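You operate a simulated robot arm through the tools that you are given. There is no shell and no other tool. Be economical: measure what you need, move in short steps, check, and stop when the job is done.

You run a simulated two-armed robot. Do the job below in one go: nothing can be reset, and whatever is moved stays where it is left.

## Task
Lift the board off the flat plate with both hands, wipe the dust and prove the plate.
Fine: Board on the black mat, cloth back. Stand the TRUE plate on it, then press TEST: four lamps. What is to be rubbed or washed off counts as gone when no trace of it is left.

The check looks at the end state, three seconds after you hand in, the way a careful person would. Anything else that was tipped, shoved, dropped, spilled or broken makes it a failure. Flat cloth is picked up by pressing the open fingertips on it (5 to 10 N) and closing them slowly along it; thin cloth reads only 2 to 8 mm in the jaws.

## Robot
Two 7-joint arms with two-finger parallel grippers on one trunk, on a base that drives. Base frame: it is fixed to the floor where the robot stands at the start and does not move with it; the origin is under the middle of the robot, x ahead of it, y to its left, z up; the surface under the hand at the start is at about z = 760. Readings come in mm, rad, newtons and seconds.
The left shoulder is at the start at [70, 163, 1095], the right one opposite. With the tool pointing down near the work surface each hand reaches from about 400 to 880 mm from the robot's upright axis, wherever it stands, measured 20 degrees to its own side. Places, roughly: black mat top [500, 300, 800]; blue test button [300, 100, 800]; dust [500, -100, 800]; flat plate [400, -100, 800]; grey shim [300, -100, 800]; top of the flat plate [500, -100, 800]; white shim [300, 0, 800]; yellow shim [300, -100, 800]. Payload 3.43 kg a hand.
Tool frame (each hand has its own): the origin (TCP) lies between the finger pads and is the grasp point; the fingertips stand 34 mm ahead of it; z points along the fingers, y is the line along which they close. Largest opening 128 mm; finger width 24, thickness 12; the body of the gripper, 48 by 130 mm, starts 96 mm behind the TCP.
Orientation is that of the tool frame in the base frame, as a unit quaternion [x, y, z, w]. With the fingers straight down and closing along the base's y, the tool's x points along the base's -x, its y along +y and its z along -z.

## Interface
- The arms move only by the tool step_arm. It takes "left_steps", "right_steps" or both (then of equal length, played together; a hand with none holds still); each is a list of rows, each an object (a shift or turn left out is 0, a gripper value left out holds the last) with "hand": the finger opening in mm, from 0 to 128; "xyz": the shift along the base's x, y, z in units of 25 mm (1.0 is 25 mm), a list of three; "rotation": the turn, a rotation vector about the base's x, y, z in units of 6 degrees (1.0 is 6 degrees), a list of three. In form: [{"hand": hand, "xyz": [x, y, z], "rotation": [rx, ry, rz]}, ...]. A call has 1 to 8 rows; each row shifts and turns the commanded pose from where the row before left it. A call with a number of a shift or a turn outside -1 to 1 is refused whole. Rows are played at 5 a second. More than 50 mm and 0.15 rad between two rows, or a gripper value outside its range, and nothing of the call is played. A pose out of reach is approached as far as the arm can. The call stops where the force on the tool passes 90 N (or 10 N more than at its start, if that is more) or the arm is blocked; 0.2 s more then pass. The fingers move at their own pace (about 153 mm/s each) and stop on an object; they squeeze with about 31 N. The grip force told is the motor's: it shows also when the fingers shut on nothing. Time passes only in rows, and 0.2 s behind the last, so rows that do not move let the fingers close. It gives the time, the measured TCP pose, the force on the tool (base axes), the opening and the grip force at its end, in the units of the frame above (readings bear some noise), with the torque about the TCP (base axes, N m) and any sound that the robot's microphone picked up.
- Cameras (640 x 400 px; columns grow to the right, rows downward): "scene" is now at [120.1, -27.3, 1298.1]; the picture's right is [-0.17, -0.99, 0.00], its down [-0.73, 0.12, -0.67] and it looks along [0.66, -0.11, -0.74] (base axes); focal length 214 px, centre (320, 200). "left" rides on the left gripper at [76, 11, -160] in its tool frame; the picture's right is [-0.15, 0.99, 0.00], its down [-0.88, -0.13, -0.46] and it looks along [-0.45, -0.07, 0.89] (tool axes); focal length 234 px, centre (320, 200). "right" rides on the right gripper at [76, -11, -160] in its tool frame; the picture's right is [0.15, 0.99, 0.00], its down [-0.88, 0.13, -0.46] and it looks along [-0.45, 0.07, 0.89] (tool axes); focal length 234 px, centre (320, 200). There is no depth. A picture from a camera that has moved, and an enlarged one, comes with that camera's place and axes in the base frame and with its lens. The place of the scene camera against the robot may be out by one fixed shift of up to 25 mm in any direction.
- capture(camera): a new picture of that camera. It takes no simulated time.
- slide_trunk(by): slides the trunk up (or, below 0, down) by that many mm; the arms and the scene camera ride with it, the base frame stays. It gives what a move gives, with no picture.
- drive_base(legs): drives the robot by 1 to 6 legs, each [ahead, left, turn to the left] in mm, mm and rad, along the robot's own axes; the way and the turn of a leg run together, so that a leg with both is an arc; at most 1500 mm and 3.142 rad a leg. The arms and the cameras ride along, it lands a little off, and it stops where it bumps. It gives what a move gives.
- turn_head(pan, tilt): turns the head with the scene camera to pan (to the left, within 1.501 rad either way) and tilt (down, from -0.506 to 1.204), counted from straight ahead of the robot. It gives what a move gives.
- close_up(camera, box): a new picture of the part [left, top, right, bottom] of that camera's present view, enlarged. It takes no simulated time.
- finish_job(): hands the job in; it is judged then, once.

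Go step by step. Nothing tells you exact positions but the pictures and the camera data: compare them with the known pose of the tool, close in by small moves and look again before you grip or let go. The budget is 120 turns and 108 pictures, counting those below and the enlarged ones. Unless the task says otherwise, let go and move clear before handing in, and close with one line.

The tools are called after ">>>" by a JSON object that holds its "fn" and its "kwargs". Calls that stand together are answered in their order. step_arm: Moves the arms, as the interface text tells. Its arguments: {"type":"object","properties":{"left_steps":{"type":"array"},"right_steps":{"type":"array"}},"required":[]} The other tools are called the same way: slide_trunk (by) slides the trunk up or down; drive_base (legs) drives the base; turn_head (pan, tilt) turns the head that bears the scene camera; capture (camera) takes a picture; close_up (camera, box) takes an enlarged picture of a part of a camera's view; finish_job () hands the job in.

At the start:

```text
clock: 0.0
left_tcp_pos: [694.9, 145.9, 1110.8]
left_ee_rot: [-0.001, 1.0, 0.0, 0.0]
left_ft_force: [-0.8, -0.1, -0.1]
left_torque: [-0.02, -0.03, 0.02]
left_gripper_width: 127.9
left_grip_force: 0.1
right_tcp_pos: [523.6, -433.8, 1143.8]
right_ee_rot: [0.0, 1.0, -0.001, 0.0]
right_ft_force: [0.0, 0.5, 0.5]
right_torque: [0.0, 0.0, 0.04]
right_gripper_width: 128.1
right_grip_force: 0.1
trunk travel left (down, up): [-575.0, 365.0]
robot x, y, heading: [1.8, 2.0, -0.001]
head pan, tilt: [-0.168, 0.831]
```

scene: 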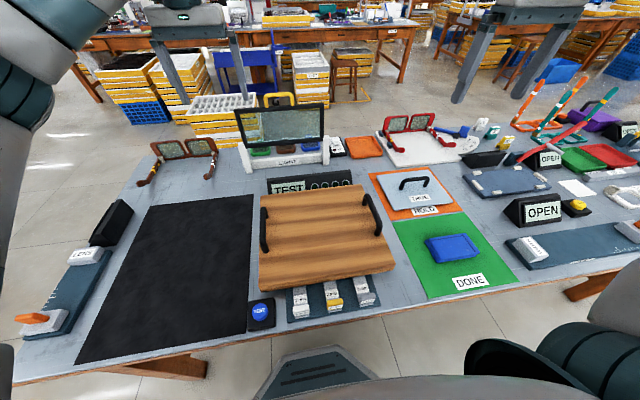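
right: 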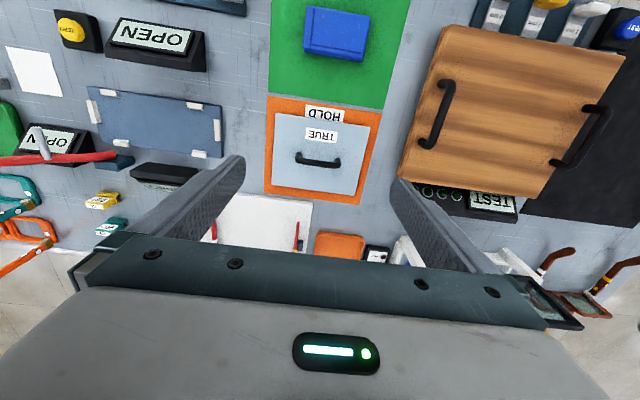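
left: 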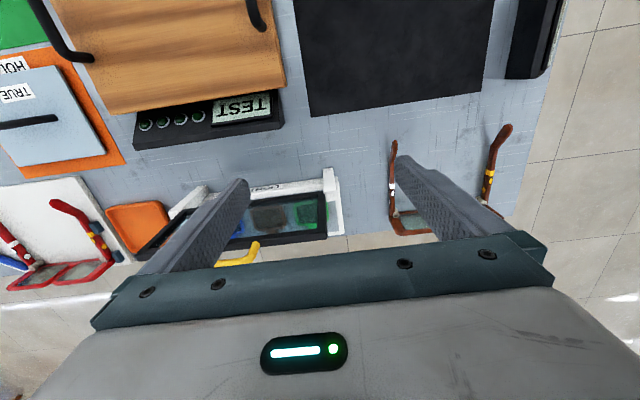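

I see the wooden board with two black handles over the flat plate, the black mat to the left, the TRUE plate on the orange HOLD mat and the blue cloth on the green DONE mat. I'll take enlarged pictures first.

>>> {"fn": "close_up", "kwargs": {"camera": "scene", "box": [230, 150, 430, 330]}}

>>> {"fn": "close_up", "kwargs": {"camera": "scene", "box": [350, 150, 530, 310]}}

>>> {"fn": "close_up", "kwargs": {"camera": "right", "box": [250, 0, 640, 240]}}

```text
2.22 times, centred on (330, 240) of scene
camera zoom: at [120.1, -27.3, 1298.1], right [-0.17, -0.99, 0.0], down [-0.73, 0.12, -0.67], along [0.66, -0.11, -0.74], focal length 477 px, centre (298, 111)
```

zoom: 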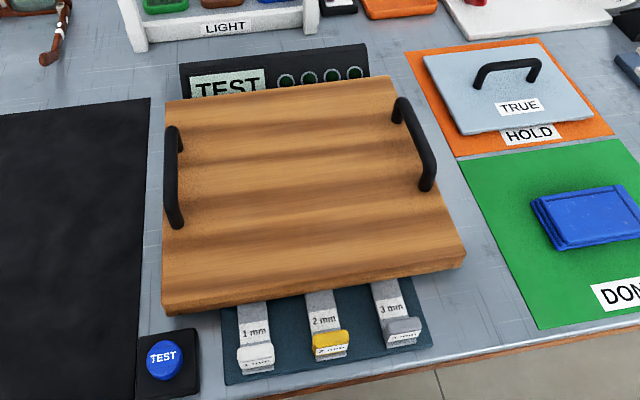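

```text
2.50 times, centred on (440, 230) of scene
camera zoom: at [120.1, -27.3, 1298.1], right [-0.17, -0.99, 0.0], down [-0.73, 0.12, -0.67], along [0.66, -0.11, -0.74], focal length 536 px, centre (20, 125)
```

zoom: 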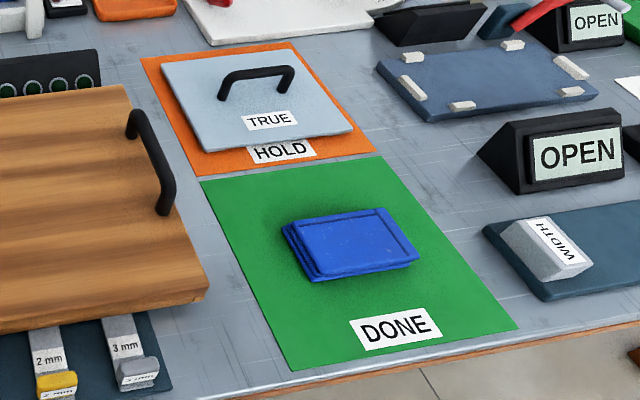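

```text
1.64 times, centred on (445, 120) of right
camera zoom: at [449.4, -446.4, 1304.0], right [-0.15, 0.99, 0.0], down [0.88, 0.13, 0.46], along [0.45, 0.07, -0.89], focal length 384 px, centre (115, 331)
```

zoom: 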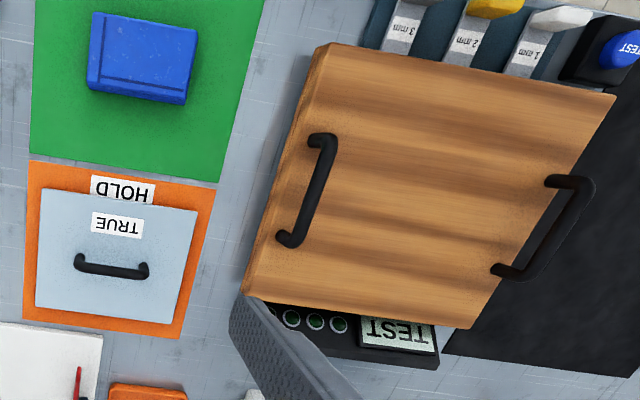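

The board's handles run along x, roughly at y≈75 and y≈-219, x≈470. I bring both hands above them to look closer.

>>> {"fn": "step_arm", "kwargs": {"left_steps": [{"xyz": [-1, -0.35, -0.4]}, {"xyz": [-1, -0.35, -0.4]}, {"xyz": [-1, -0.35, -0.4]}, {"xyz": [-1, -0.35, -0.4]}, {"xyz": [-1, -0.35, -0.4]}, {"xyz": [-1, -0.35, -0.4]}, {"xyz": [-1, -0.35, -0.4]}, {"xyz": [-1, -0.35, -0.4]}], "right_steps": [{"xyz": [-0.26, 1, -0.6]}, {"xyz": [-0.26, 1, -0.6]}, {"xyz": [-0.26, 1, -0.6]}, {"xyz": [-0.26, 1, -0.6]}, {"xyz": [-0.26, 1, -0.6]}, {"xyz": [-0.26, 1, -0.6]}, {"xyz": [-0.26, 1, -0.6]}, {"xyz": [-0.26, 1, -0.6]}]}}

>>> {"fn": "capture", "kwargs": {"camera": "left"}}

>>> {"fn": "capture", "kwargs": {"camera": "right"}}

```text
clock: 1.8
left_tcp_pos: [494.4, 76.4, 1031.5]
left_ee_rot: [-0.001, 1.0, 0.0, 0.0]
left_ft_force: [-0.1, 0.0, 0.1]
left_torque: [-0.03, -0.02, 0.0]
left_gripper_width: 128.0
left_grip_force: 0.0
right_tcp_pos: [470.1, -232.0, 1024.5]
right_ee_rot: [-0.001, 1.0, 0.001, 0.0]
right_ft_force: [-0.7, 0.2, 0.5]
right_torque: [-0.04, -0.02, 0.01]
right_gripper_width: 127.9
right_grip_force: 0.1
trunk travel left (down, up): [-575.0, 365.0]
robot x, y, heading: [-0.3, 1.3, -0.0]
head pan, tilt: [-0.168, 0.831]
```

```text
101 pictures are left
camera left: at [417.6, 88.9, 1191.8], right [0.14, 0.99, 0.0], down [0.88, -0.13, 0.45], along [0.45, -0.07, -0.89], focal length 234 px, centre (320, 200)
```

left: 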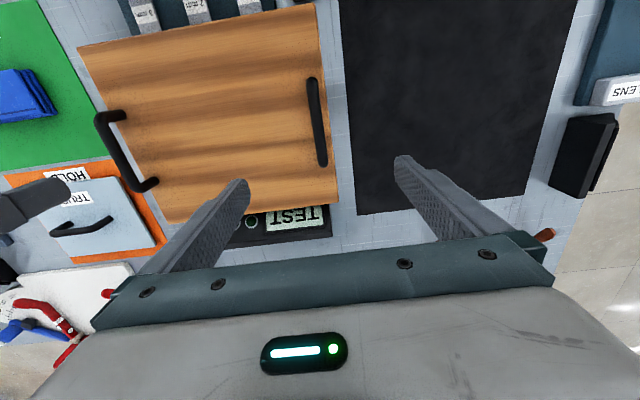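

```text
100 pictures are left
camera right: at [396.9, -244.2, 1184.4], right [-0.15, 0.99, 0.0], down [0.88, 0.13, 0.46], along [0.45, 0.07, -0.89], focal length 234 px, centre (320, 200)
```

right: 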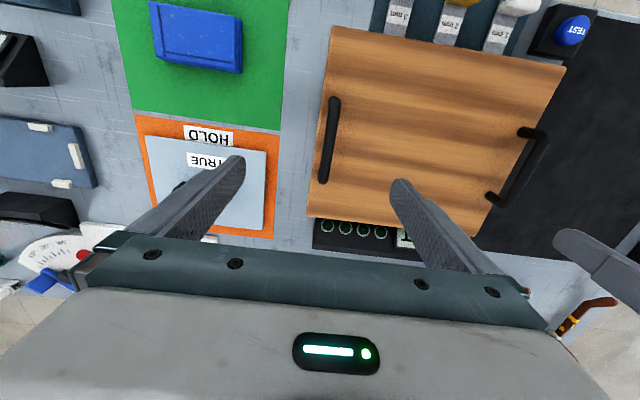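

The handle bars sit at about (468, 72, 853) and (468, -220, 850). I go down to just above gripping height and check.

>>> {"fn": "step_arm", "kwargs": {"left_steps": [{"xyz": [-0.2, 0, -0.9]}, {"xyz": [-0.2, 0, -0.9]}, {"xyz": [-0.2, 0, -0.9]}, {"xyz": [-0.2, 0, -0.9]}, {"xyz": [-0.2, -0.1, -0.9]}, {"xyz": [-0.06, -0.1, -0.9]}, {"xyz": [0, 0, -0.8], "hand": 70}], "right_steps": [{"xyz": [0, 0.1, -0.85]}, {"xyz": [0, 0.1, -0.85]}, {"xyz": [0, 0.1, -0.85]}, {"xyz": [0, 0.1, -0.85]}, {"xyz": [0, 0.08, -0.85]}, {"xyz": [-0.08, 0, -0.85]}, {"xyz": [0, 0, -0.85], "hand": 70}]}}

>>> {"fn": "capture", "kwargs": {"camera": "left"}}

>>> {"fn": "capture", "kwargs": {"camera": "right"}}

>>> {"fn": "close_up", "kwargs": {"camera": "scene", "box": [230, 150, 430, 330]}}

```text
clock: 3.4
left_tcp_pos: [467.3, 70.6, 875.6]
left_ee_rot: [-0.001, 1.0, 0.0, 0.0]
left_ft_force: [-0.4, 0.2, 0.1]
left_torque: [0.0, 0.0, -0.01]
left_gripper_width: 70.3
left_grip_force: 0.1
right_tcp_pos: [469.6, -221.1, 872.9]
right_ee_rot: [0.0, 1.0, 0.0, -0.001]
right_ft_force: [0.6, -0.8, -0.4]
right_torque: [0.0, 0.02, -0.01]
right_gripper_width: 69.9
right_grip_force: 0.1
trunk travel left (down, up): [-575.0, 365.0]
robot x, y, heading: [1.1, 2.1, 0.001]
head pan, tilt: [-0.168, 0.831]
```

```text
99 pictures are left
camera left: at [390.2, 82.1, 1034.8], right [0.15, 0.99, 0.0], down [0.88, -0.13, 0.46], along [0.45, -0.07, -0.89], focal length 234 px, centre (320, 200)
```

left: 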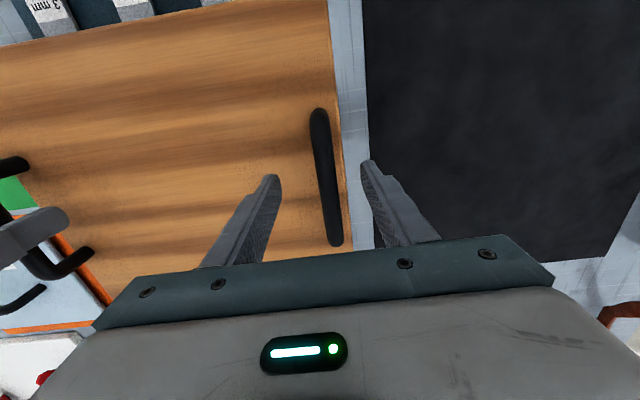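

```text
98 pictures are left
camera right: at [394.4, -234.1, 1033.9], right [-0.15, 0.99, 0.0], down [0.88, 0.13, 0.46], along [0.45, 0.07, -0.89], focal length 234 px, centre (320, 200)
```

right: 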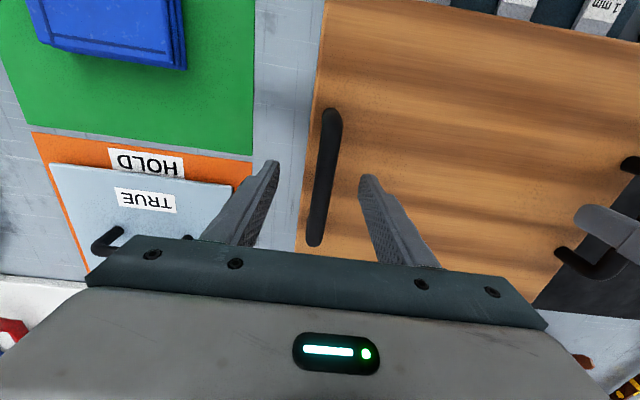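

```text
2.22 times, centred on (330, 240) of scene
camera zoom: at [120.5, -27.4, 1298.1], right [-0.17, -0.99, 0.0], down [-0.73, 0.12, -0.67], along [0.66, -0.11, -0.74], focal length 477 px, centre (298, 111)
```

zoom: 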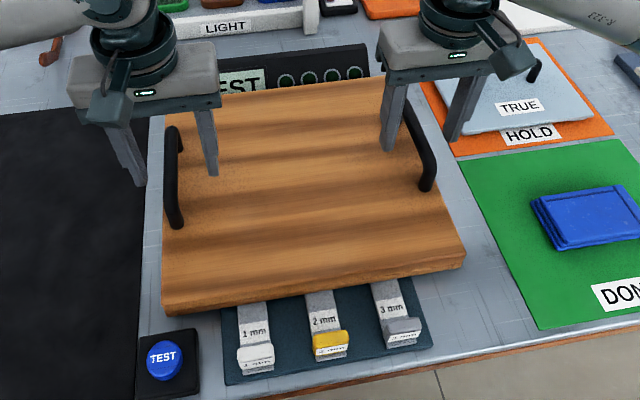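

Both handles are well between the open fingers. I lower further, watching the force for contact with the board.

>>> {"fn": "step_arm", "kwargs": {"left_steps": [{"xyz": [0, 0.14, -0.4]}, {"xyz": [0, 0, -0.4]}, {"xyz": [0, 0, -0.22]}], "right_steps": [{"xyz": [0, 0.08, -0.4]}, {"xyz": [0, 0, -0.4]}, {"xyz": [0, 0, -0.12]}]}}

>>> {"fn": "close_up", "kwargs": {"camera": "scene", "box": [230, 150, 430, 330]}}

```text
clock: 4.2
left_tcp_pos: [468.8, 75.9, 848.9]
left_ee_rot: [-0.001, 1.0, 0.0, 0.0]
left_ft_force: [0.5, -0.1, -0.2]
left_torque: [0.0, -0.02, 0.01]
left_gripper_width: 69.8
left_grip_force: 0.0
right_tcp_pos: [470.3, -220.6, 852.6]
right_ee_rot: [0.0, 1.0, 0.0, 0.0]
right_ft_force: [0.6, 0.0, 0.2]
right_torque: [-0.02, -0.02, 0.04]
right_gripper_width: 70.0
right_grip_force: 0.0
trunk travel left (down, up): [-575.0, 365.0]
robot x, y, heading: [1.0, -0.3, 0.002]
head pan, tilt: [-0.168, 0.831]
```

```text
2.22 times, centred on (330, 240) of scene
camera zoom: at [120.2, -27.1, 1298.1], right [-0.17, -0.99, 0.0], down [-0.73, 0.12, -0.67], along [0.66, -0.11, -0.74], focal length 477 px, centre (298, 111)
```

zoom: 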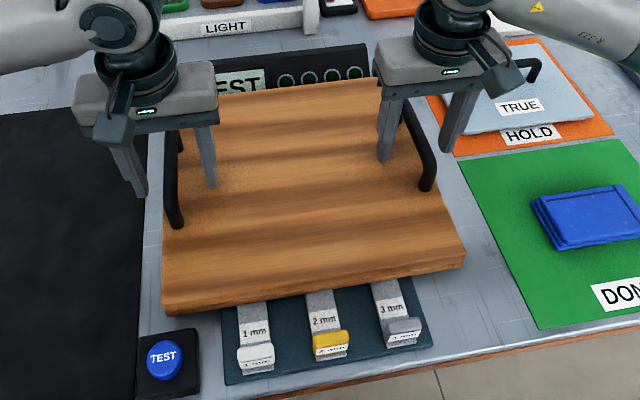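

No contact yet; I lower both by another 8 mm.

>>> {"fn": "step_arm", "kwargs": {"left_steps": [{"xyz": [0, 0, -0.12]}, {"xyz": [0, 0, -0.1]}], "right_steps": [{"xyz": [0, 0, -0.2]}, {"xyz": [0, 0, -0.18]}]}}

>>> {"fn": "capture", "kwargs": {"camera": "left"}}

>>> {"fn": "capture", "kwargs": {"camera": "right"}}

```text
clock: 4.8
left_tcp_pos: [468.1, 75.1, 847.5]
left_ee_rot: [-0.002, 1.0, -0.002, 0.003]
left_ft_force: [10.1, 3.1, 22.8]
left_torque: [-0.77, -0.08, 0.32]
left_gripper_width: 68.5
left_grip_force: 0.0
right_tcp_pos: [469.4, -219.6, 847.7]
right_ee_rot: [0.0, 1.0, 0.001, 0.004]
right_ft_force: [1.6, -3.7, 39.7]
right_torque: [1.34, 0.39, 0.26]
right_gripper_width: 68.0
right_grip_force: 0.2
trunk travel left (down, up): [-575.0, 365.0]
robot x, y, heading: [-2.3, -2.9, -0.001]
head pan, tilt: [-0.168, 0.831]
```

```text
95 pictures are left
camera left: at [390.0, 86.4, 1007.6], right [0.14, 0.99, 0.0], down [0.88, -0.13, 0.46], along [0.46, -0.07, -0.89], focal length 234 px, centre (320, 200)
```

left: 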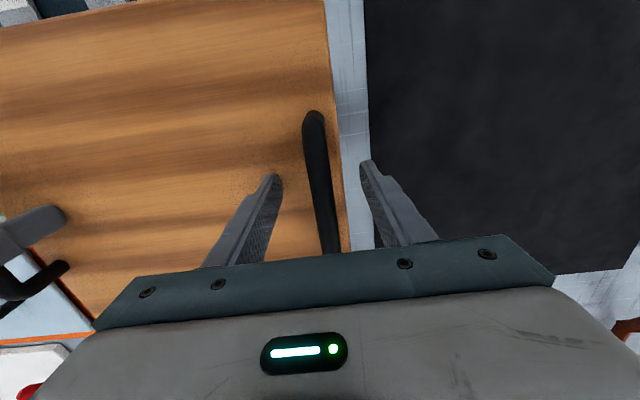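

```text
94 pictures are left
camera right: at [393.0, -231.7, 1006.9], right [-0.15, 0.99, 0.0], down [0.88, 0.13, 0.46], along [0.46, 0.07, -0.89], focal length 234 px, centre (320, 200)
```

right: 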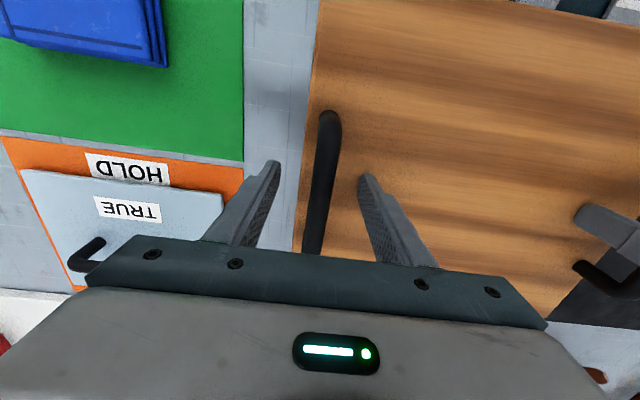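

The fingertips touched the board (top at z≈813). I back off a few millimetres and close on both handles.

>>> {"fn": "step_arm", "kwargs": {"left_steps": [{"xyz": [0, 0, 0.3]}, {"hand": 40}, {"hand": 0}, {}, {}, {}], "right_steps": [{"xyz": [0, 0, 0.3]}, {"hand": 40}, {"hand": 0}, {}, {}, {}]}}

>>> {"fn": "close_up", "kwargs": {"camera": "scene", "box": [230, 150, 430, 330]}}

```text
clock: 6.2
left_tcp_pos: [469.0, 74.9, 851.5]
left_ee_rot: [-0.001, 1.0, 0.0, -0.001]
left_ft_force: [-1.5, 10.5, 0.8]
left_torque: [-0.15, -0.26, -0.13]
left_gripper_width: 15.6
left_grip_force: 31.5
right_tcp_pos: [469.5, -221.8, 849.7]
right_ee_rot: [-0.001, 1.0, -0.001, 0.0]
right_ft_force: [-2.1, -9.2, -0.7]
right_torque: [-0.03, 0.5, 0.32]
right_gripper_width: 16.0
right_grip_force: 31.1
trunk travel left (down, up): [-575.0, 365.0]
robot x, y, heading: [-0.9, -0.7, -0.001]
head pan, tilt: [-0.168, 0.831]
```

```text
2.22 times, centred on (330, 240) of scene
camera zoom: at [120.7, -27.6, 1297.9], right [-0.17, -0.99, 0.0], down [-0.73, 0.12, -0.67], along [0.66, -0.11, -0.74], focal length 477 px, centre (298, 111)
```

zoom: 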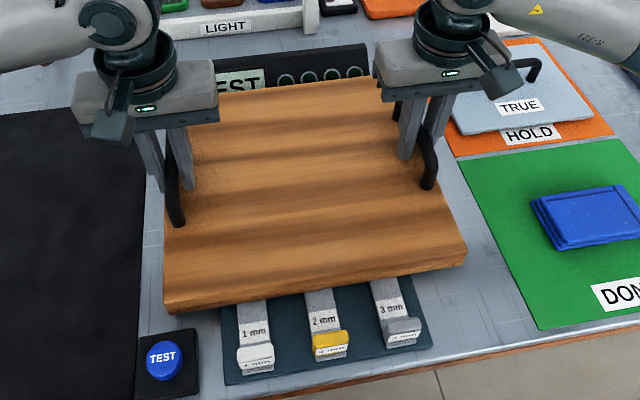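

Both handles are held (about 16 mm bars). Now a slow straight lift.

>>> {"fn": "step_arm", "kwargs": {"left_steps": [{"xyz": [0, 0.04, 0.1]}, {"xyz": [0, 0, 0.2]}, {"xyz": [0, 0, 0.3]}, {"xyz": [0, 0, 0.4]}, {"xyz": [0, 0, 0.4]}, {"xyz": [0, 0, 0.4]}], "right_steps": [{"xyz": [0, -0.04, 0.1]}, {"xyz": [0, 0, 0.2]}, {"xyz": [0, 0, 0.3]}, {"xyz": [0, 0, 0.4]}, {"xyz": [0, 0, 0.4]}, {"xyz": [0, 0, 0.4]}]}}

>>> {"fn": "capture", "kwargs": {"camera": "scene"}}

```text
clock: 7.6
left_tcp_pos: [469.2, 74.3, 896.7]
left_ee_rot: [-0.001, 1.0, 0.002, -0.001]
left_ft_force: [2.5, 9.6, -11.4]
left_torque: [0.18, 0.45, 0.21]
left_gripper_width: 15.6
left_grip_force: 31.0
right_tcp_pos: [470.7, -222.2, 895.0]
right_ee_rot: [0.0, 1.0, -0.001, -0.001]
right_ft_force: [-2.0, -9.1, -11.3]
right_torque: [-0.17, -0.29, 0.5]
right_gripper_width: 15.7
right_grip_force: 31.1
trunk travel left (down, up): [-575.0, 365.0]
robot x, y, heading: [-2.8, -0.4, 0.0]
head pan, tilt: [-0.168, 0.831]
```

```text
92 pictures are left
camera scene: at [121.1, -27.4, 1297.8], right [-0.17, -0.99, 0.0], down [-0.73, 0.12, -0.67], along [0.66, -0.11, -0.74], focal length 214 px, centre (320, 200)
```

scene: 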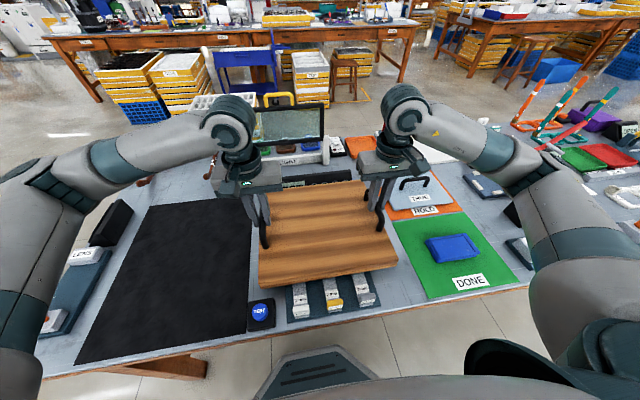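

The board is up (about 23 N in total). The mat spans roughly y 125–470, x 240–680, so I drive the base 370 mm to the left with the board held.

>>> {"fn": "step_arm", "kwargs": {"left_steps": [{"xyz": [0, 0.2, 0.5]}], "right_steps": [{"xyz": [0, 0.2, 0.5]}]}}

>>> {"fn": "drive_base", "kwargs": {"legs": [[0, 185, 0], [0, 185, 0]]}}

>>> {"fn": "capture", "kwargs": {"camera": "scene"}}

>>> {"fn": "capture", "kwargs": {"camera": "left"}}

>>> {"fn": "capture", "kwargs": {"camera": "right"}}

```text
clock: 8.0
left_tcp_pos: [469.2, 79.2, 909.6]
left_ee_rot: [0.001, 1.0, -0.002, -0.001]
left_ft_force: [1.7, 3.1, -11.1]
left_torque: [0.09, 0.01, 0.23]
left_gripper_width: 15.8
left_grip_force: 30.9
right_tcp_pos: [470.9, -216.0, 907.0]
right_ee_rot: [0.001, 1.0, 0.001, -0.001]
right_ft_force: [-2.0, -3.4, -10.4]
right_torque: [0.04, 0.11, 0.17]
right_gripper_width: 15.7
right_grip_force: 31.6
trunk travel left (down, up): [-575.0, 365.0]
robot x, y, heading: [-0.8, 1.5, -0.001]
head pan, tilt: [-0.168, 0.831]
```

```text
clock: 10.7
left_tcp_pos: [469.1, 452.5, 908.2]
left_ee_rot: [-0.001, 1.0, -0.001, 0.0]
left_ft_force: [1.0, -7.9, -9.9]
left_torque: [-0.22, -0.03, 0.19]
left_gripper_width: 15.7
left_grip_force: 30.8
right_tcp_pos: [471.1, 156.1, 906.5]
right_ee_rot: [-0.001, 1.0, -0.001, 0.0]
right_ft_force: [-1.5, 7.5, -10.5]
right_torque: [0.07, 0.2, 0.2]
right_gripper_width: 15.8
right_grip_force: 31.2
trunk travel left (down, up): [-575.0, 365.0]
robot x, y, heading: [2.0, 374.5, 0.0]
head pan, tilt: [-0.168, 0.831]
```

```text
91 pictures are left
camera scene: at [121.4, 345.3, 1297.9], right [-0.17, -0.99, 0.0], down [-0.73, 0.12, -0.67], along [0.66, -0.11, -0.74], focal length 214 px, centre (320, 200)
```

scene: 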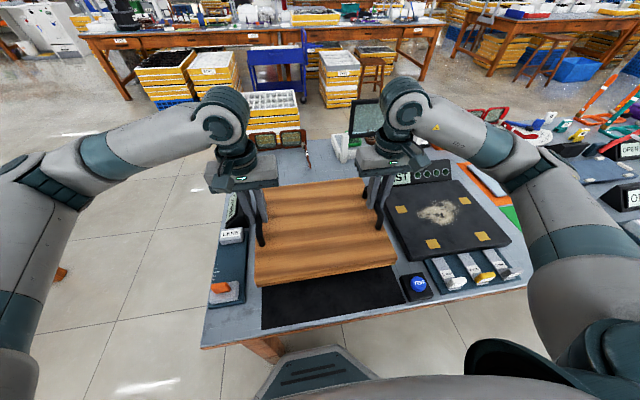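

```text
90 pictures are left
camera left: at [392.2, 464.1, 1069.4], right [0.14, 0.99, 0.0], down [0.88, -0.13, 0.45], along [0.45, -0.07, -0.89], focal length 234 px, centre (320, 200)
```

left: 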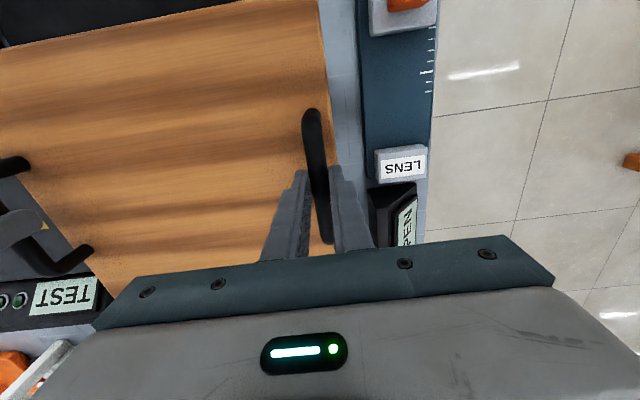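

```text
89 pictures are left
camera right: at [396.3, 144.0, 1066.0], right [-0.15, 0.99, 0.0], down [0.88, 0.13, 0.45], along [0.45, 0.07, -0.89], focal length 234 px, centre (320, 200)
```

right: 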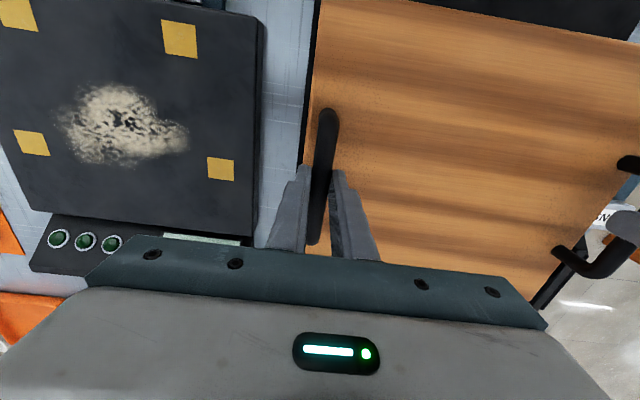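

The flat plate is now bare, with dust and four yellow pads. The board must go about 8 mm to the right to centre on the mat; I lower it part way and look at the edges.

>>> {"fn": "step_arm", "kwargs": {"left_steps": [{"xyz": [0, -0.25, -0.2]}, {"xyz": [0, -0.05, -0.4]}, {"xyz": [0, 0, -0.5]}, {"xyz": [0, 0, -0.5]}, {"xyz": [0, 0, -0.4]}], "right_steps": [{"xyz": [0, -0.25, -0.2]}, {"xyz": [0, -0.05, -0.4]}, {"xyz": [0, 0, -0.5]}, {"xyz": [0, 0, -0.5]}, {"xyz": [0, 0, -0.4]}]}}

>>> {"fn": "capture", "kwargs": {"camera": "left"}}

>>> {"fn": "capture", "kwargs": {"camera": "right"}}

>>> {"fn": "close_up", "kwargs": {"camera": "scene", "box": [200, 150, 440, 360]}}

```text
clock: 11.9
left_tcp_pos: [467.7, 445.4, 862.9]
left_ee_rot: [-0.001, 1.0, -0.001, 0.002]
left_ft_force: [3.4, 9.0, 13.8]
left_torque: [0.15, 0.01, 0.2]
left_gripper_width: 15.6
left_grip_force: 31.4
right_tcp_pos: [471.2, 147.4, 861.0]
right_ee_rot: [0.0, 1.0, 0.0, 0.002]
right_ft_force: [3.0, -8.1, 1.8]
right_torque: [-0.28, 0.03, 0.49]
right_gripper_width: 15.9
right_grip_force: 31.0
trunk travel left (down, up): [-575.0, 365.0]
robot x, y, heading: [0.3, 368.1, 0.0]
head pan, tilt: [-0.168, 0.831]
```

```text
88 pictures are left
camera left: at [391.1, 455.6, 1022.1], right [0.14, 0.99, 0.0], down [0.88, -0.13, 0.46], along [0.45, -0.07, -0.89], focal length 234 px, centre (320, 200)
```

left: 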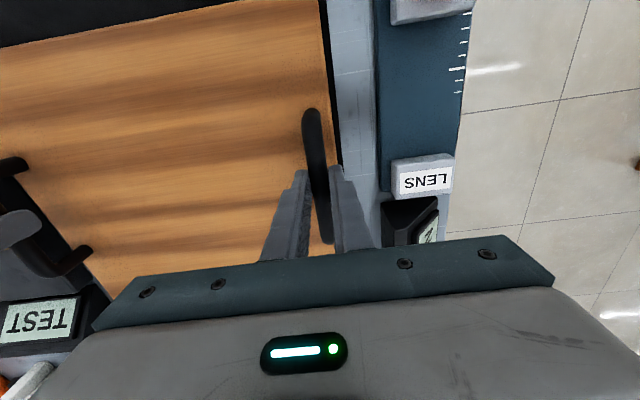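

```text
87 pictures are left
camera right: at [395.8, 135.8, 1020.0], right [-0.15, 0.99, 0.0], down [0.88, 0.13, 0.46], along [0.45, 0.07, -0.89], focal length 234 px, centre (320, 200)
```

right: 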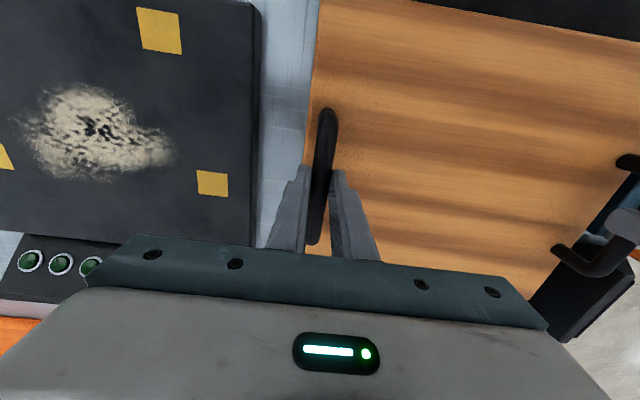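

```text
1.90 times, centred on (320, 255) of scene
camera zoom: at [119.3, 344.7, 1299.0], right [-0.17, -0.99, 0.0], down [-0.73, 0.12, -0.67], along [0.66, -0.11, -0.74], focal length 408 px, centre (320, 95)
```

zoom: 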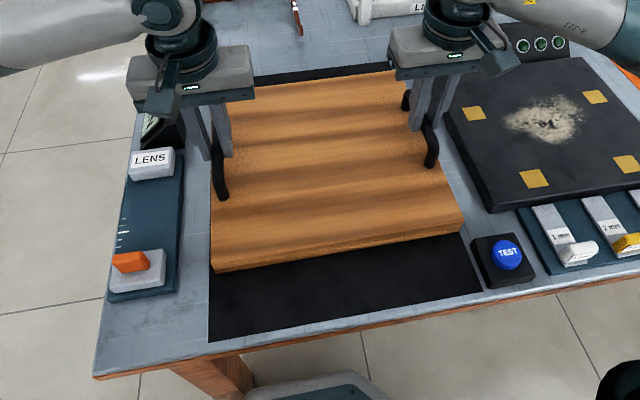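

The left hand reads an upward force, so I pause a moment to see whether the board already touches something.

>>> {"fn": "step_arm", "kwargs": {"left_steps": [{}, {}], "right_steps": [{}, {}]}}

>>> {"fn": "close_up", "kwargs": {"camera": "scene", "box": [250, 220, 390, 320]}}

```text
clock: 12.5
left_tcp_pos: [469.0, 443.8, 861.6]
left_ee_rot: [-0.002, 1.0, 0.0, 0.002]
left_ft_force: [9.3, 11.1, 26.3]
left_torque: [0.33, -0.19, 0.47]
left_gripper_width: 15.9
left_grip_force: 30.9
right_tcp_pos: [471.9, 148.6, 860.3]
right_ee_rot: [0.0, 1.0, 0.0, 0.003]
right_ft_force: [11.1, -13.4, 15.3]
right_torque: [-0.32, 0.21, 0.52]
right_gripper_width: 15.6
right_grip_force: 31.3
trunk travel left (down, up): [-575.0, 365.0]
robot x, y, heading: [0.0, 371.4, -0.001]
head pan, tilt: [-0.168, 0.831]
```

```text
4.00 times, centred on (320, 270) of scene
camera zoom: at [119.1, 344.7, 1298.7], right [-0.17, -0.99, 0.0], down [-0.73, 0.12, -0.67], along [0.67, -0.11, -0.74], focal length 858 px, centre (320, -80)
```

zoom: 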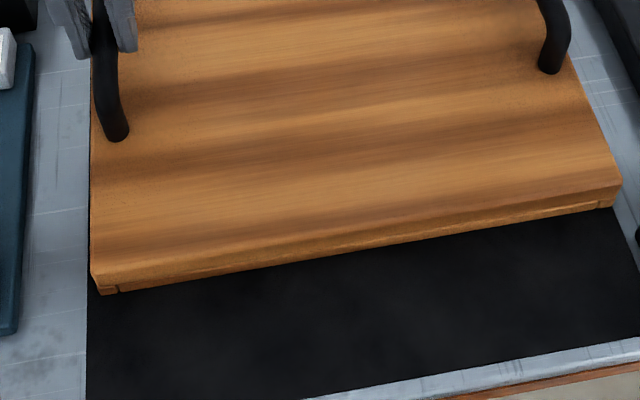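

The board already rests on the mat; it has a rim below. Its right edge is flush with the mat's edge while the left has about 9 mm of margin, so I lift slightly, shift 4 mm left and set it down.

>>> {"fn": "step_arm", "kwargs": {"left_steps": [{"xyz": [0, 0, 0.4]}, {"xyz": [0, 0, 0.2]}, {"xyz": [0, 0.18, 0]}, {"xyz": [0, 0, 0]}, {"xyz": [0, 0, -0.2]}, {"xyz": [0, 0, -0.1]}, {}], "right_steps": [{"xyz": [0, 0, 0.4]}, {"xyz": [0, 0, 0.2]}, {"xyz": [0, 0.18, 0]}, {"xyz": [0, 0, 0]}, {"xyz": [0, 0, -0.2]}, {"xyz": [0, 0, -0.1]}, {}]}}

>>> {"fn": "close_up", "kwargs": {"camera": "scene", "box": [250, 220, 390, 320]}}

```text
clock: 14.1
left_tcp_pos: [470.0, 449.1, 866.6]
left_ee_rot: [0.0, 1.0, -0.001, -0.001]
left_ft_force: [0.2, 14.1, -11.2]
left_torque: [0.38, 0.22, -0.01]
left_gripper_width: 15.6
left_grip_force: 31.2
right_tcp_pos: [470.5, 153.4, 862.4]
right_ee_rot: [-0.001, 1.0, 0.001, -0.002]
right_ft_force: [-0.5, -15.0, -10.4]
right_torque: [-0.26, -0.02, 0.07]
right_gripper_width: 15.7
right_grip_force: 30.9
trunk travel left (down, up): [-575.0, 365.0]
robot x, y, heading: [2.9, 372.2, 0.003]
head pan, tilt: [-0.168, 0.831]
```

```text
4.00 times, centred on (320, 270) of scene
camera zoom: at [121.4, 344.6, 1297.9], right [-0.17, -0.99, 0.0], down [-0.73, 0.12, -0.67], along [0.66, -0.11, -0.74], focal length 858 px, centre (320, -80)
```

zoom: 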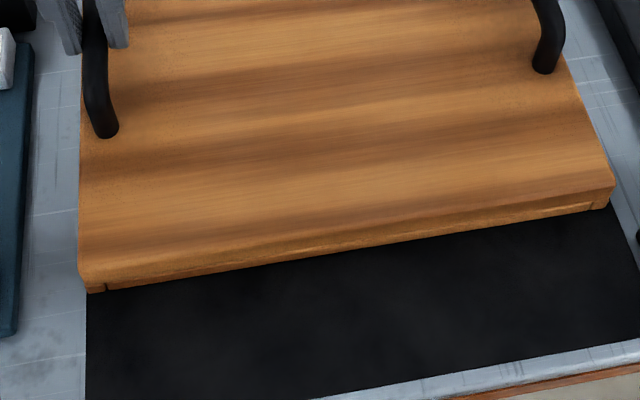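

Nearly centred now, still a few millimetres up. I shift back 1.5 mm and set it down gently.

>>> {"fn": "step_arm", "kwargs": {"left_steps": [{"xyz": [0, -0.06, 0]}, {"xyz": [0, 0, -0.1]}, {"xyz": [0, 0, -0.1]}, {"xyz": [0, 0, -0.06]}, {}], "right_steps": [{"xyz": [0, -0.06, 0]}, {"xyz": [0, 0, -0.1]}, {"xyz": [0, 0, -0.1]}, {"xyz": [0, 0, -0.06]}, {}]}}

>>> {"fn": "close_up", "kwargs": {"camera": "scene", "box": [250, 220, 390, 320]}}

```text
clock: 15.3
left_tcp_pos: [467.7, 448.2, 861.9]
left_ee_rot: [-0.002, 1.0, -0.002, 0.001]
left_ft_force: [6.2, 5.5, -11.1]
left_torque: [0.2, -0.49, 0.4]
left_gripper_width: 15.9
left_grip_force: 31.5
right_tcp_pos: [471.1, 152.4, 859.3]
right_ee_rot: [-0.002, 1.0, 0.001, 0.001]
right_ft_force: [3.3, -4.4, 27.3]
right_torque: [-0.13, -0.18, 0.59]
right_gripper_width: 15.9
right_grip_force: 31.3
trunk travel left (down, up): [-575.0, 365.0]
robot x, y, heading: [0.3, 372.5, 0.003]
head pan, tilt: [-0.168, 0.831]
```

```text
4.00 times, centred on (320, 270) of scene
camera zoom: at [119.5, 346.2, 1298.4], right [-0.17, -0.99, 0.0], down [-0.73, 0.12, -0.67], along [0.66, -0.11, -0.74], focal length 858 px, centre (320, -80)
```

zoom: 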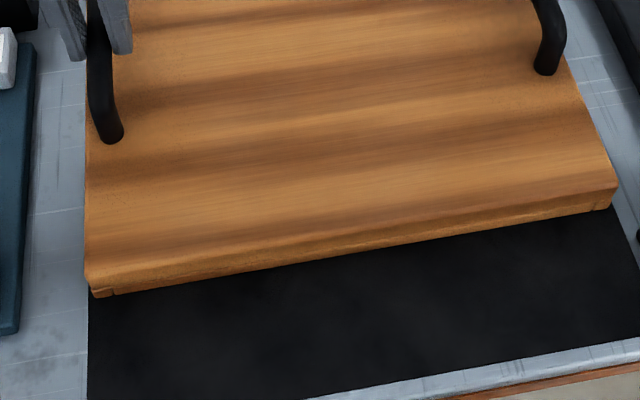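

The board sits within the mat. I let the left side down the last bit, open both hands and rise clear.

>>> {"fn": "step_arm", "kwargs": {"left_steps": [{"xyz": [0, 0, -0.08]}, {}, {"hand": 40}, {"hand": 60}, {"xyz": [0, 0, 0.8]}, {"xyz": [0, 0, 1]}, {"xyz": [0, 0, 1]}, {"xyz": [0, 0, 1]}], "right_steps": [{}, {}, {"hand": 40}, {"hand": 60}, {"xyz": [0, 0, 0.8]}, {"xyz": [0, 0, 1]}, {"xyz": [0, 0, 1]}, {"xyz": [0, 0, 1]}]}}

>>> {"fn": "capture", "kwargs": {"camera": "scene"}}

>>> {"fn": "capture", "kwargs": {"camera": "left"}}

>>> {"fn": "capture", "kwargs": {"camera": "right"}}

```text
clock: 17.1
left_tcp_pos: [468.3, 449.6, 954.6]
left_ee_rot: [0.0, 1.0, 0.0, 0.0]
left_ft_force: [-0.2, 1.1, -0.2]
left_torque: [-0.01, -0.02, 0.02]
left_gripper_width: 60.2
left_grip_force: 0.0
right_tcp_pos: [470.1, 153.2, 953.4]
right_ee_rot: [0.0, 1.0, -0.001, 0.0]
right_ft_force: [0.6, 0.0, -0.2]
right_torque: [-0.01, -0.01, 0.02]
right_gripper_width: 60.0
right_grip_force: 0.1
trunk travel left (down, up): [-575.0, 365.0]
robot x, y, heading: [-0.4, 370.4, -0.004]
head pan, tilt: [-0.168, 0.831]
```

```text
82 pictures are left
camera scene: at [119.0, 345.0, 1298.1], right [-0.17, -0.99, 0.0], down [-0.73, 0.12, -0.67], along [0.67, -0.11, -0.74], focal length 214 px, centre (320, 200)
```

scene: 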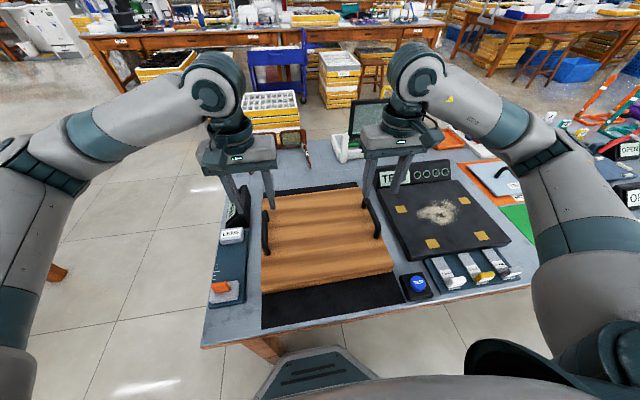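

```text
81 pictures are left
camera left: at [391.1, 460.1, 1114.3], right [0.14, 0.99, 0.0], down [0.88, -0.13, 0.46], along [0.45, -0.07, -0.89], focal length 234 px, centre (320, 200)
```

left: 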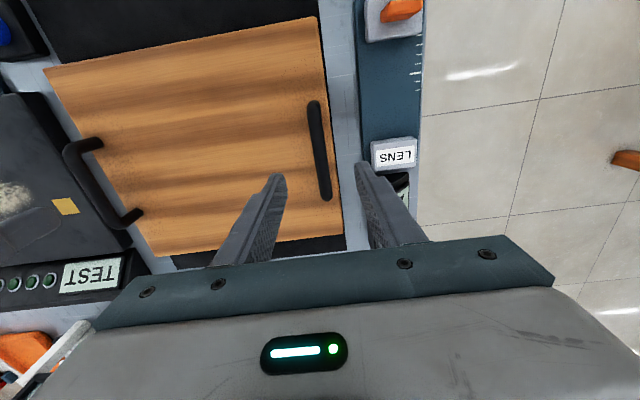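

```text
80 pictures are left
camera right: at [394.8, 140.2, 1113.3], right [-0.15, 0.99, 0.0], down [0.88, 0.13, 0.46], along [0.45, 0.07, -0.89], focal length 234 px, centre (320, 200)
```

right: 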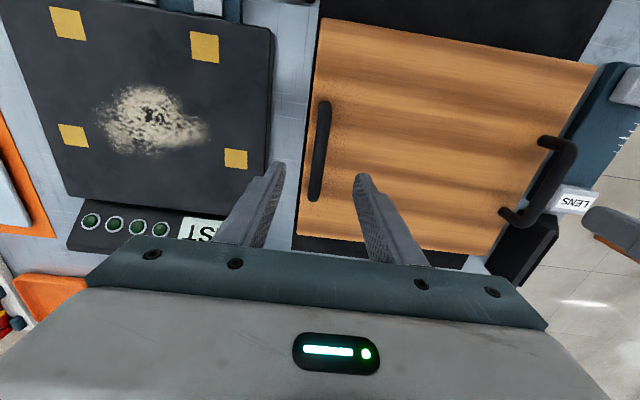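

The board is set down cleanly on the mat. I drive back right to work with the right hand on cloth and dust, raising the left hand out of the way.

>>> {"fn": "drive_base", "kwargs": {"legs": [[0, -470, 0]]}}

>>> {"fn": "step_arm", "kwargs": {"left_steps": [{"xyz": [0, 1, 0.8]}, {"xyz": [0, 1, 0.8]}, {"xyz": [0, 1, 0.8]}, {"xyz": [0, 1, 0.8]}, {"xyz": [0, 1, 0.8]}, {"xyz": [0, 1, 0.8]}, {"xyz": [0, 1, 0.8]}, {"xyz": [0, 1, 0.8]}], "right_steps": [{"xyz": [-0.3, -0.5, 0]}, {"xyz": [-0.3, -0.5, 0]}, {"xyz": [-0.3, -0.5, 0]}, {"xyz": [-0.3, -0.5, 0]}, {"xyz": [-0.3, -0.5, 0]}, {"xyz": [-0.3, -0.5, 0]}, {"xyz": [-0.3, -0.5, 0]}, {"xyz": [-0.3, -0.5, 0], "hand": 90}]}}

>>> {"fn": "capture", "kwargs": {"camera": "right"}}

>>> {"fn": "capture", "kwargs": {"camera": "scene"}}

```text
clock: 19.9
left_tcp_pos: [469.2, -18.9, 953.4]
left_ee_rot: [0.0, 1.0, 0.0, 0.0]
left_ft_force: [-0.1, 0.4, 0.1]
left_torque: [-0.03, 0.03, -0.02]
left_gripper_width: 60.2
left_grip_force: 0.1
right_tcp_pos: [470.6, -312.9, 952.2]
right_ee_rot: [0.0, 1.0, 0.0, 0.0]
right_ft_force: [-0.6, -0.7, -0.9]
right_torque: [0.02, 0.01, 0.01]
right_gripper_width: 59.8
right_grip_force: 0.1
trunk travel left (down, up): [-575.0, 365.0]
robot x, y, heading: [0.4, -94.1, -0.002]
head pan, tilt: [-0.168, 0.831]
```

```text
clock: 21.7
left_tcp_pos: [469.9, 180.9, 1112.5]
left_ee_rot: [-0.001, 1.0, -0.001, 0.0]
left_ft_force: [-0.9, 0.2, -0.7]
left_torque: [0.0, 0.01, 0.0]
left_gripper_width: 59.7
left_grip_force: 0.0
right_tcp_pos: [409.4, -415.0, 952.9]
right_ee_rot: [-0.001, 1.0, 0.0, 0.002]
right_ft_force: [0.2, -0.8, -0.7]
right_torque: [-0.03, -0.02, 0.01]
right_gripper_width: 89.8
right_grip_force: 0.0
trunk travel left (down, up): [-575.0, 365.0]
robot x, y, heading: [0.4, -95.3, -0.001]
head pan, tilt: [-0.168, 0.831]
```

```text
79 pictures are left
camera right: at [334.2, -426.7, 1112.1], right [-0.15, 0.99, 0.0], down [0.88, 0.13, 0.46], along [0.45, 0.07, -0.89], focal length 234 px, centre (320, 200)
```

right: 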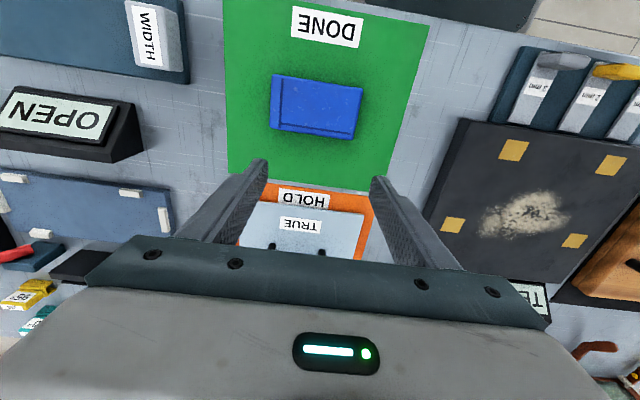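

```text
78 pictures are left
camera scene: at [118.8, -121.5, 1298.2], right [-0.17, -0.99, 0.0], down [-0.73, 0.12, -0.67], along [0.67, -0.11, -0.74], focal length 214 px, centre (320, 200)
```

scene: 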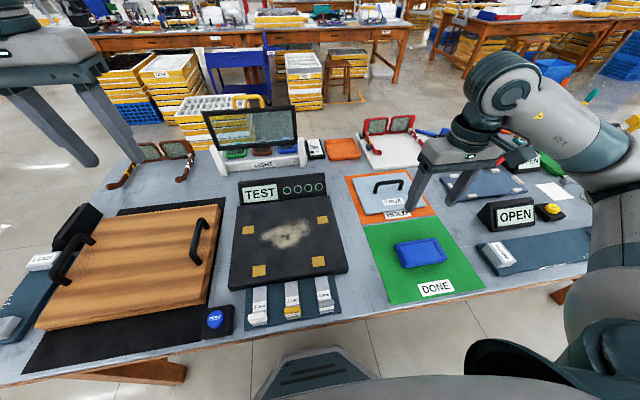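

The cloth is about 68 × 116 mm, centred near (366, -426). I go above it and down close.

>>> {"fn": "step_arm", "kwargs": {"right_steps": [{"xyz": [-0.9, -0.2, -0.5], "hand": 60}, {"xyz": [-0.83, -0.2, -0.7]}, {"xyz": [0, 0, -1]}, {"xyz": [0, 0, -1]}, {"xyz": [0, 0, -1]}, {"xyz": [0, 0, -0.6]}]}}

>>> {"fn": "capture", "kwargs": {"camera": "right"}}

>>> {"fn": "close_up", "kwargs": {"camera": "scene", "box": [340, 200, 500, 300]}}

```text
clock: 23.1
left_tcp_pos: [471.5, 179.7, 1111.8]
left_ee_rot: [-0.002, 1.0, 0.0, 0.0]
left_ft_force: [-0.3, -0.2, -0.6]
left_torque: [0.0, -0.01, 0.0]
left_gripper_width: 59.7
left_grip_force: 0.1
right_tcp_pos: [367.8, -422.4, 833.6]
right_ee_rot: [0.0, 1.0, 0.001, 0.0]
right_ft_force: [-0.2, -0.6, -0.4]
right_torque: [0.02, -0.01, -0.01]
right_gripper_width: 60.0
right_grip_force: 0.0
trunk travel left (down, up): [-575.0, 365.0]
robot x, y, heading: [1.2, -93.8, 0.004]
head pan, tilt: [-0.168, 0.831]
```

```text
77 pictures are left
camera right: at [293.3, -436.2, 992.5], right [-0.15, 0.99, 0.0], down [0.88, 0.13, 0.46], along [0.45, 0.07, -0.89], focal length 234 px, centre (320, 200)
```

right: 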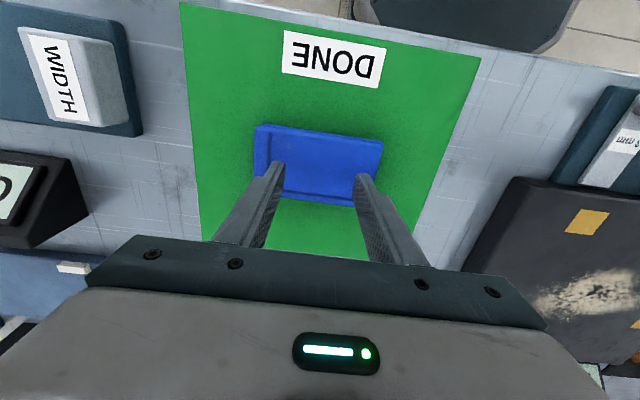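

```text
4.00 times, centred on (420, 250) of scene
camera zoom: at [119.7, -121.8, 1298.2], right [-0.17, -0.99, 0.0], down [-0.73, 0.12, -0.67], along [0.66, -0.11, -0.74], focal length 858 px, centre (-80, 0)
```

zoom: 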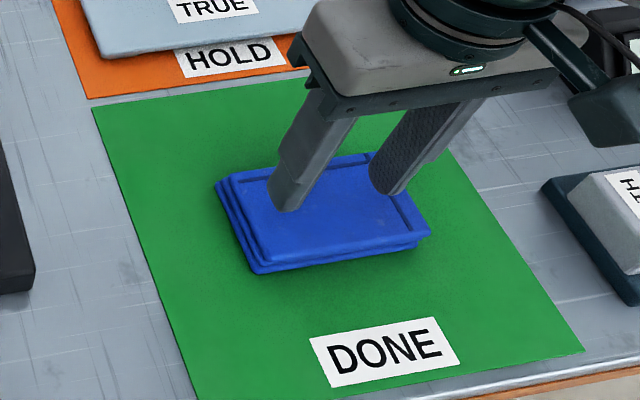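

The hand is centred over the folded cloth. I press down by small steps.

>>> {"fn": "step_arm", "kwargs": {"right_steps": [{"xyz": [-0.08, -0.15, -0.12]}, {"xyz": [0, 0, -0.12]}, {"xyz": [0, 0, -0.12]}]}}

>>> {"fn": "step_arm", "kwargs": {"right_steps": [{"xyz": [0, 0, -0.12]}]}}

>>> {"fn": "step_arm", "kwargs": {"right_steps": [{"xyz": [0, 0, -0.1]}]}}

```text
clock: 23.9
left_tcp_pos: [471.1, 180.0, 1110.9]
left_ee_rot: [-0.001, 1.0, 0.0, 0.0]
left_ft_force: [-0.9, 0.5, -0.1]
left_torque: [0.01, -0.02, -0.02]
left_gripper_width: 60.1
left_grip_force: 0.1
right_tcp_pos: [365.7, -427.4, 823.2]
right_ee_rot: [0.0, 1.0, 0.001, -0.001]
right_ft_force: [-0.3, 0.1, -0.1]
right_torque: [-0.02, 0.02, -0.02]
right_gripper_width: 59.7
right_grip_force: 0.1
trunk travel left (down, up): [-575.0, 365.0]
robot x, y, heading: [-0.3, -93.8, 0.003]
head pan, tilt: [-0.168, 0.831]
```

```text
clock: 24.3
left_tcp_pos: [470.8, 181.3, 1111.8]
left_ee_rot: [-0.001, 1.0, 0.0, 0.0]
left_ft_force: [-0.6, -0.1, -0.1]
left_torque: [0.01, 0.04, 0.03]
left_gripper_width: 59.9
left_grip_force: 0.1
right_tcp_pos: [366.0, -427.4, 820.7]
right_ee_rot: [0.0, 1.0, -0.001, -0.001]
right_ft_force: [0.5, 0.4, -0.9]
right_torque: [0.01, 0.01, 0.01]
right_gripper_width: 59.9
right_grip_force: 0.2
trunk travel left (down, up): [-575.0, 365.0]
robot x, y, heading: [-2.6, -92.8, 0.004]
head pan, tilt: [-0.168, 0.831]
```

```text
clock: 24.7
left_tcp_pos: [470.8, 181.9, 1111.9]
left_ee_rot: [0.0, 1.0, -0.001, 0.0]
left_ft_force: [-0.1, 0.9, 0.1]
left_torque: [-0.02, 0.01, -0.02]
left_gripper_width: 59.8
left_grip_force: 0.1
right_tcp_pos: [365.4, -427.5, 819.5]
right_ee_rot: [-0.001, 1.0, 0.0, 0.002]
right_ft_force: [1.1, 0.3, 14.1]
right_torque: [0.01, -0.02, 0.0]
right_gripper_width: 60.2
right_grip_force: 0.1
trunk travel left (down, up): [-575.0, 365.0]
robot x, y, heading: [1.9, -94.2, 0.001]
head pan, tilt: [-0.168, 0.831]
```

Contact at 14 N; I ease off slightly and close slowly.

>>> {"fn": "step_arm", "kwargs": {"right_steps": [{"xyz": [0, 0, 0.02], "hand": 54}, {"hand": 46}, {"hand": 38}, {"hand": 30}, {"hand": 22}, {"hand": 14}, {"hand": 6}, {"hand": 0}]}}

>>> {"fn": "close_up", "kwargs": {"camera": "scene", "box": [340, 200, 500, 300]}}

```text
clock: 26.5
left_tcp_pos: [471.6, 180.1, 1111.3]
left_ee_rot: [-0.001, 1.0, 0.0, 0.0]
left_ft_force: [-0.3, 0.4, -0.5]
left_torque: [0.0, 0.02, 0.02]
left_gripper_width: 60.1
left_grip_force: 0.0
right_tcp_pos: [365.4, -427.8, 818.7]
right_ee_rot: [-0.002, 1.0, 0.0, -0.001]
right_ft_force: [0.1, -0.5, 3.2]
right_torque: [-0.01, 0.0, -0.03]
right_gripper_width: 0.2
right_grip_force: 30.9
trunk travel left (down, up): [-575.0, 365.0]
robot x, y, heading: [5.1, -94.6, 0.003]
head pan, tilt: [-0.168, 0.831]
```

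```text
4.00 times, centred on (420, 250) of scene
camera zoom: at [119.8, -121.5, 1298.1], right [-0.17, -0.99, 0.0], down [-0.73, 0.12, -0.67], along [0.66, -0.11, -0.74], focal length 858 px, centre (-80, 0)
```

zoom: 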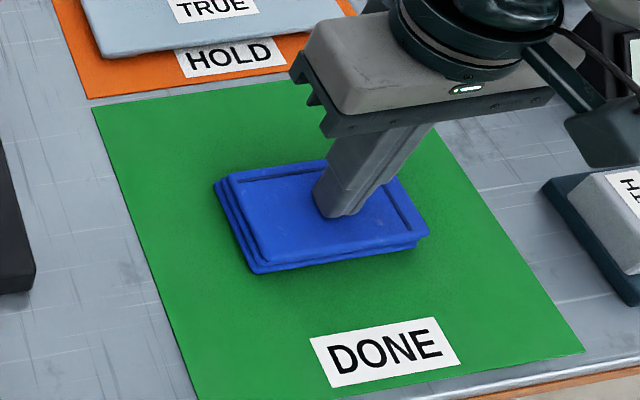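

The fingers slid over without catching: the cloth behaves as a firm folded pad. I rise, turn the hand 90° and will grip it across its 68 mm side.

>>> {"fn": "step_arm", "kwargs": {"right_steps": [{"xyz": [0, 0, 1], "hand": 100}, {"xyz": [0, 0, 1], "rotation": [0, 0, -1]}, {"xyz": [0, 0, 0.5], "rotation": [0, 0, -1]}, {"rotation": [0, 0, -1]}, {"rotation": [0, 0, -1]}, {"rotation": [0, 0, -1]}, {"rotation": [0, 0, -1]}, {"rotation": [0, 0, -1]}]}}

>>> {"fn": "step_arm", "kwargs": {"right_steps": [{"rotation": [0, 0, -1]}, {"rotation": [0, 0, -1]}, {"rotation": [0, 0, -1]}, {"rotation": [0, 0, -1]}, {"rotation": [0, 0, -1]}, {"rotation": [0, 0, -1]}, {"rotation": [0, 0, -1]}, {"rotation": [0, 0, -1]}]}}

>>> {"fn": "capture", "kwargs": {"camera": "right"}}

>>> {"fn": "capture", "kwargs": {"camera": "scene"}}

```text
clock: 28.3
left_tcp_pos: [471.7, 179.5, 1112.7]
left_ee_rot: [-0.001, 1.0, 0.0, 0.0]
left_ft_force: [-0.3, -0.8, 0.3]
left_torque: [-0.02, -0.02, 0.02]
left_gripper_width: 60.2
left_grip_force: 0.0
right_tcp_pos: [366.3, -429.5, 880.6]
right_ee_rot: [0.359, 0.933, 0.001, 0.0]
right_ft_force: [0.2, -0.2, -1.2]
right_torque: [-0.02, -0.02, 0.01]
right_gripper_width: 100.2
right_grip_force: 0.1
trunk travel left (down, up): [-575.0, 365.0]
robot x, y, heading: [4.3, -93.4, -0.002]
head pan, tilt: [-0.168, 0.831]
```

```text
clock: 30.1
left_tcp_pos: [471.3, 179.9, 1112.0]
left_ee_rot: [-0.001, 1.0, 0.0, 0.0]
left_ft_force: [-0.1, 0.4, 0.3]
left_torque: [0.0, 0.02, -0.01]
left_gripper_width: 59.7
left_grip_force: 0.0
right_tcp_pos: [365.6, -426.9, 882.6]
right_ee_rot: [0.707, 0.707, -0.001, -0.002]
right_ft_force: [0.3, -0.5, 0.4]
right_torque: [0.01, -0.01, 0.02]
right_gripper_width: 100.0
right_grip_force: 0.0
trunk travel left (down, up): [-575.0, 365.0]
robot x, y, heading: [-0.9, -98.5, 0.002]
head pan, tilt: [-0.168, 0.831]
```

```text
74 pictures are left
camera right: at [356.8, -353.6, 1042.1], right [0.99, 0.15, 0.0], down [0.13, -0.88, 0.45], along [0.06, -0.45, -0.89], focal length 234 px, centre (320, 200)
```

right: 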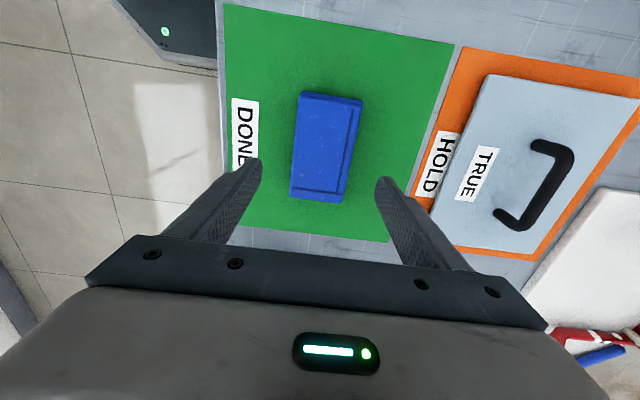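

```text
73 pictures are left
camera scene: at [120.1, -121.7, 1298.1], right [-0.17, -0.99, 0.0], down [-0.73, 0.12, -0.67], along [0.66, -0.11, -0.74], focal length 214 px, centre (320, 200)
```

scene: 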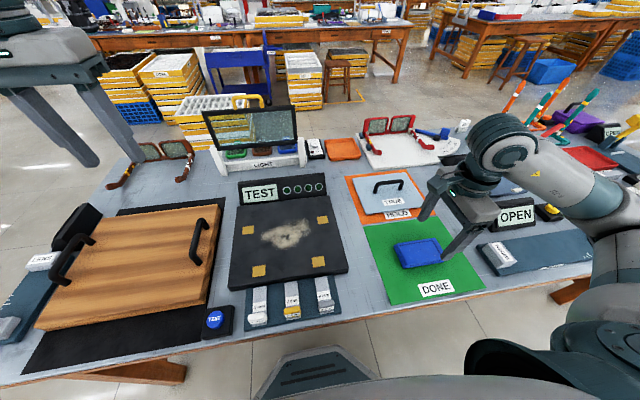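

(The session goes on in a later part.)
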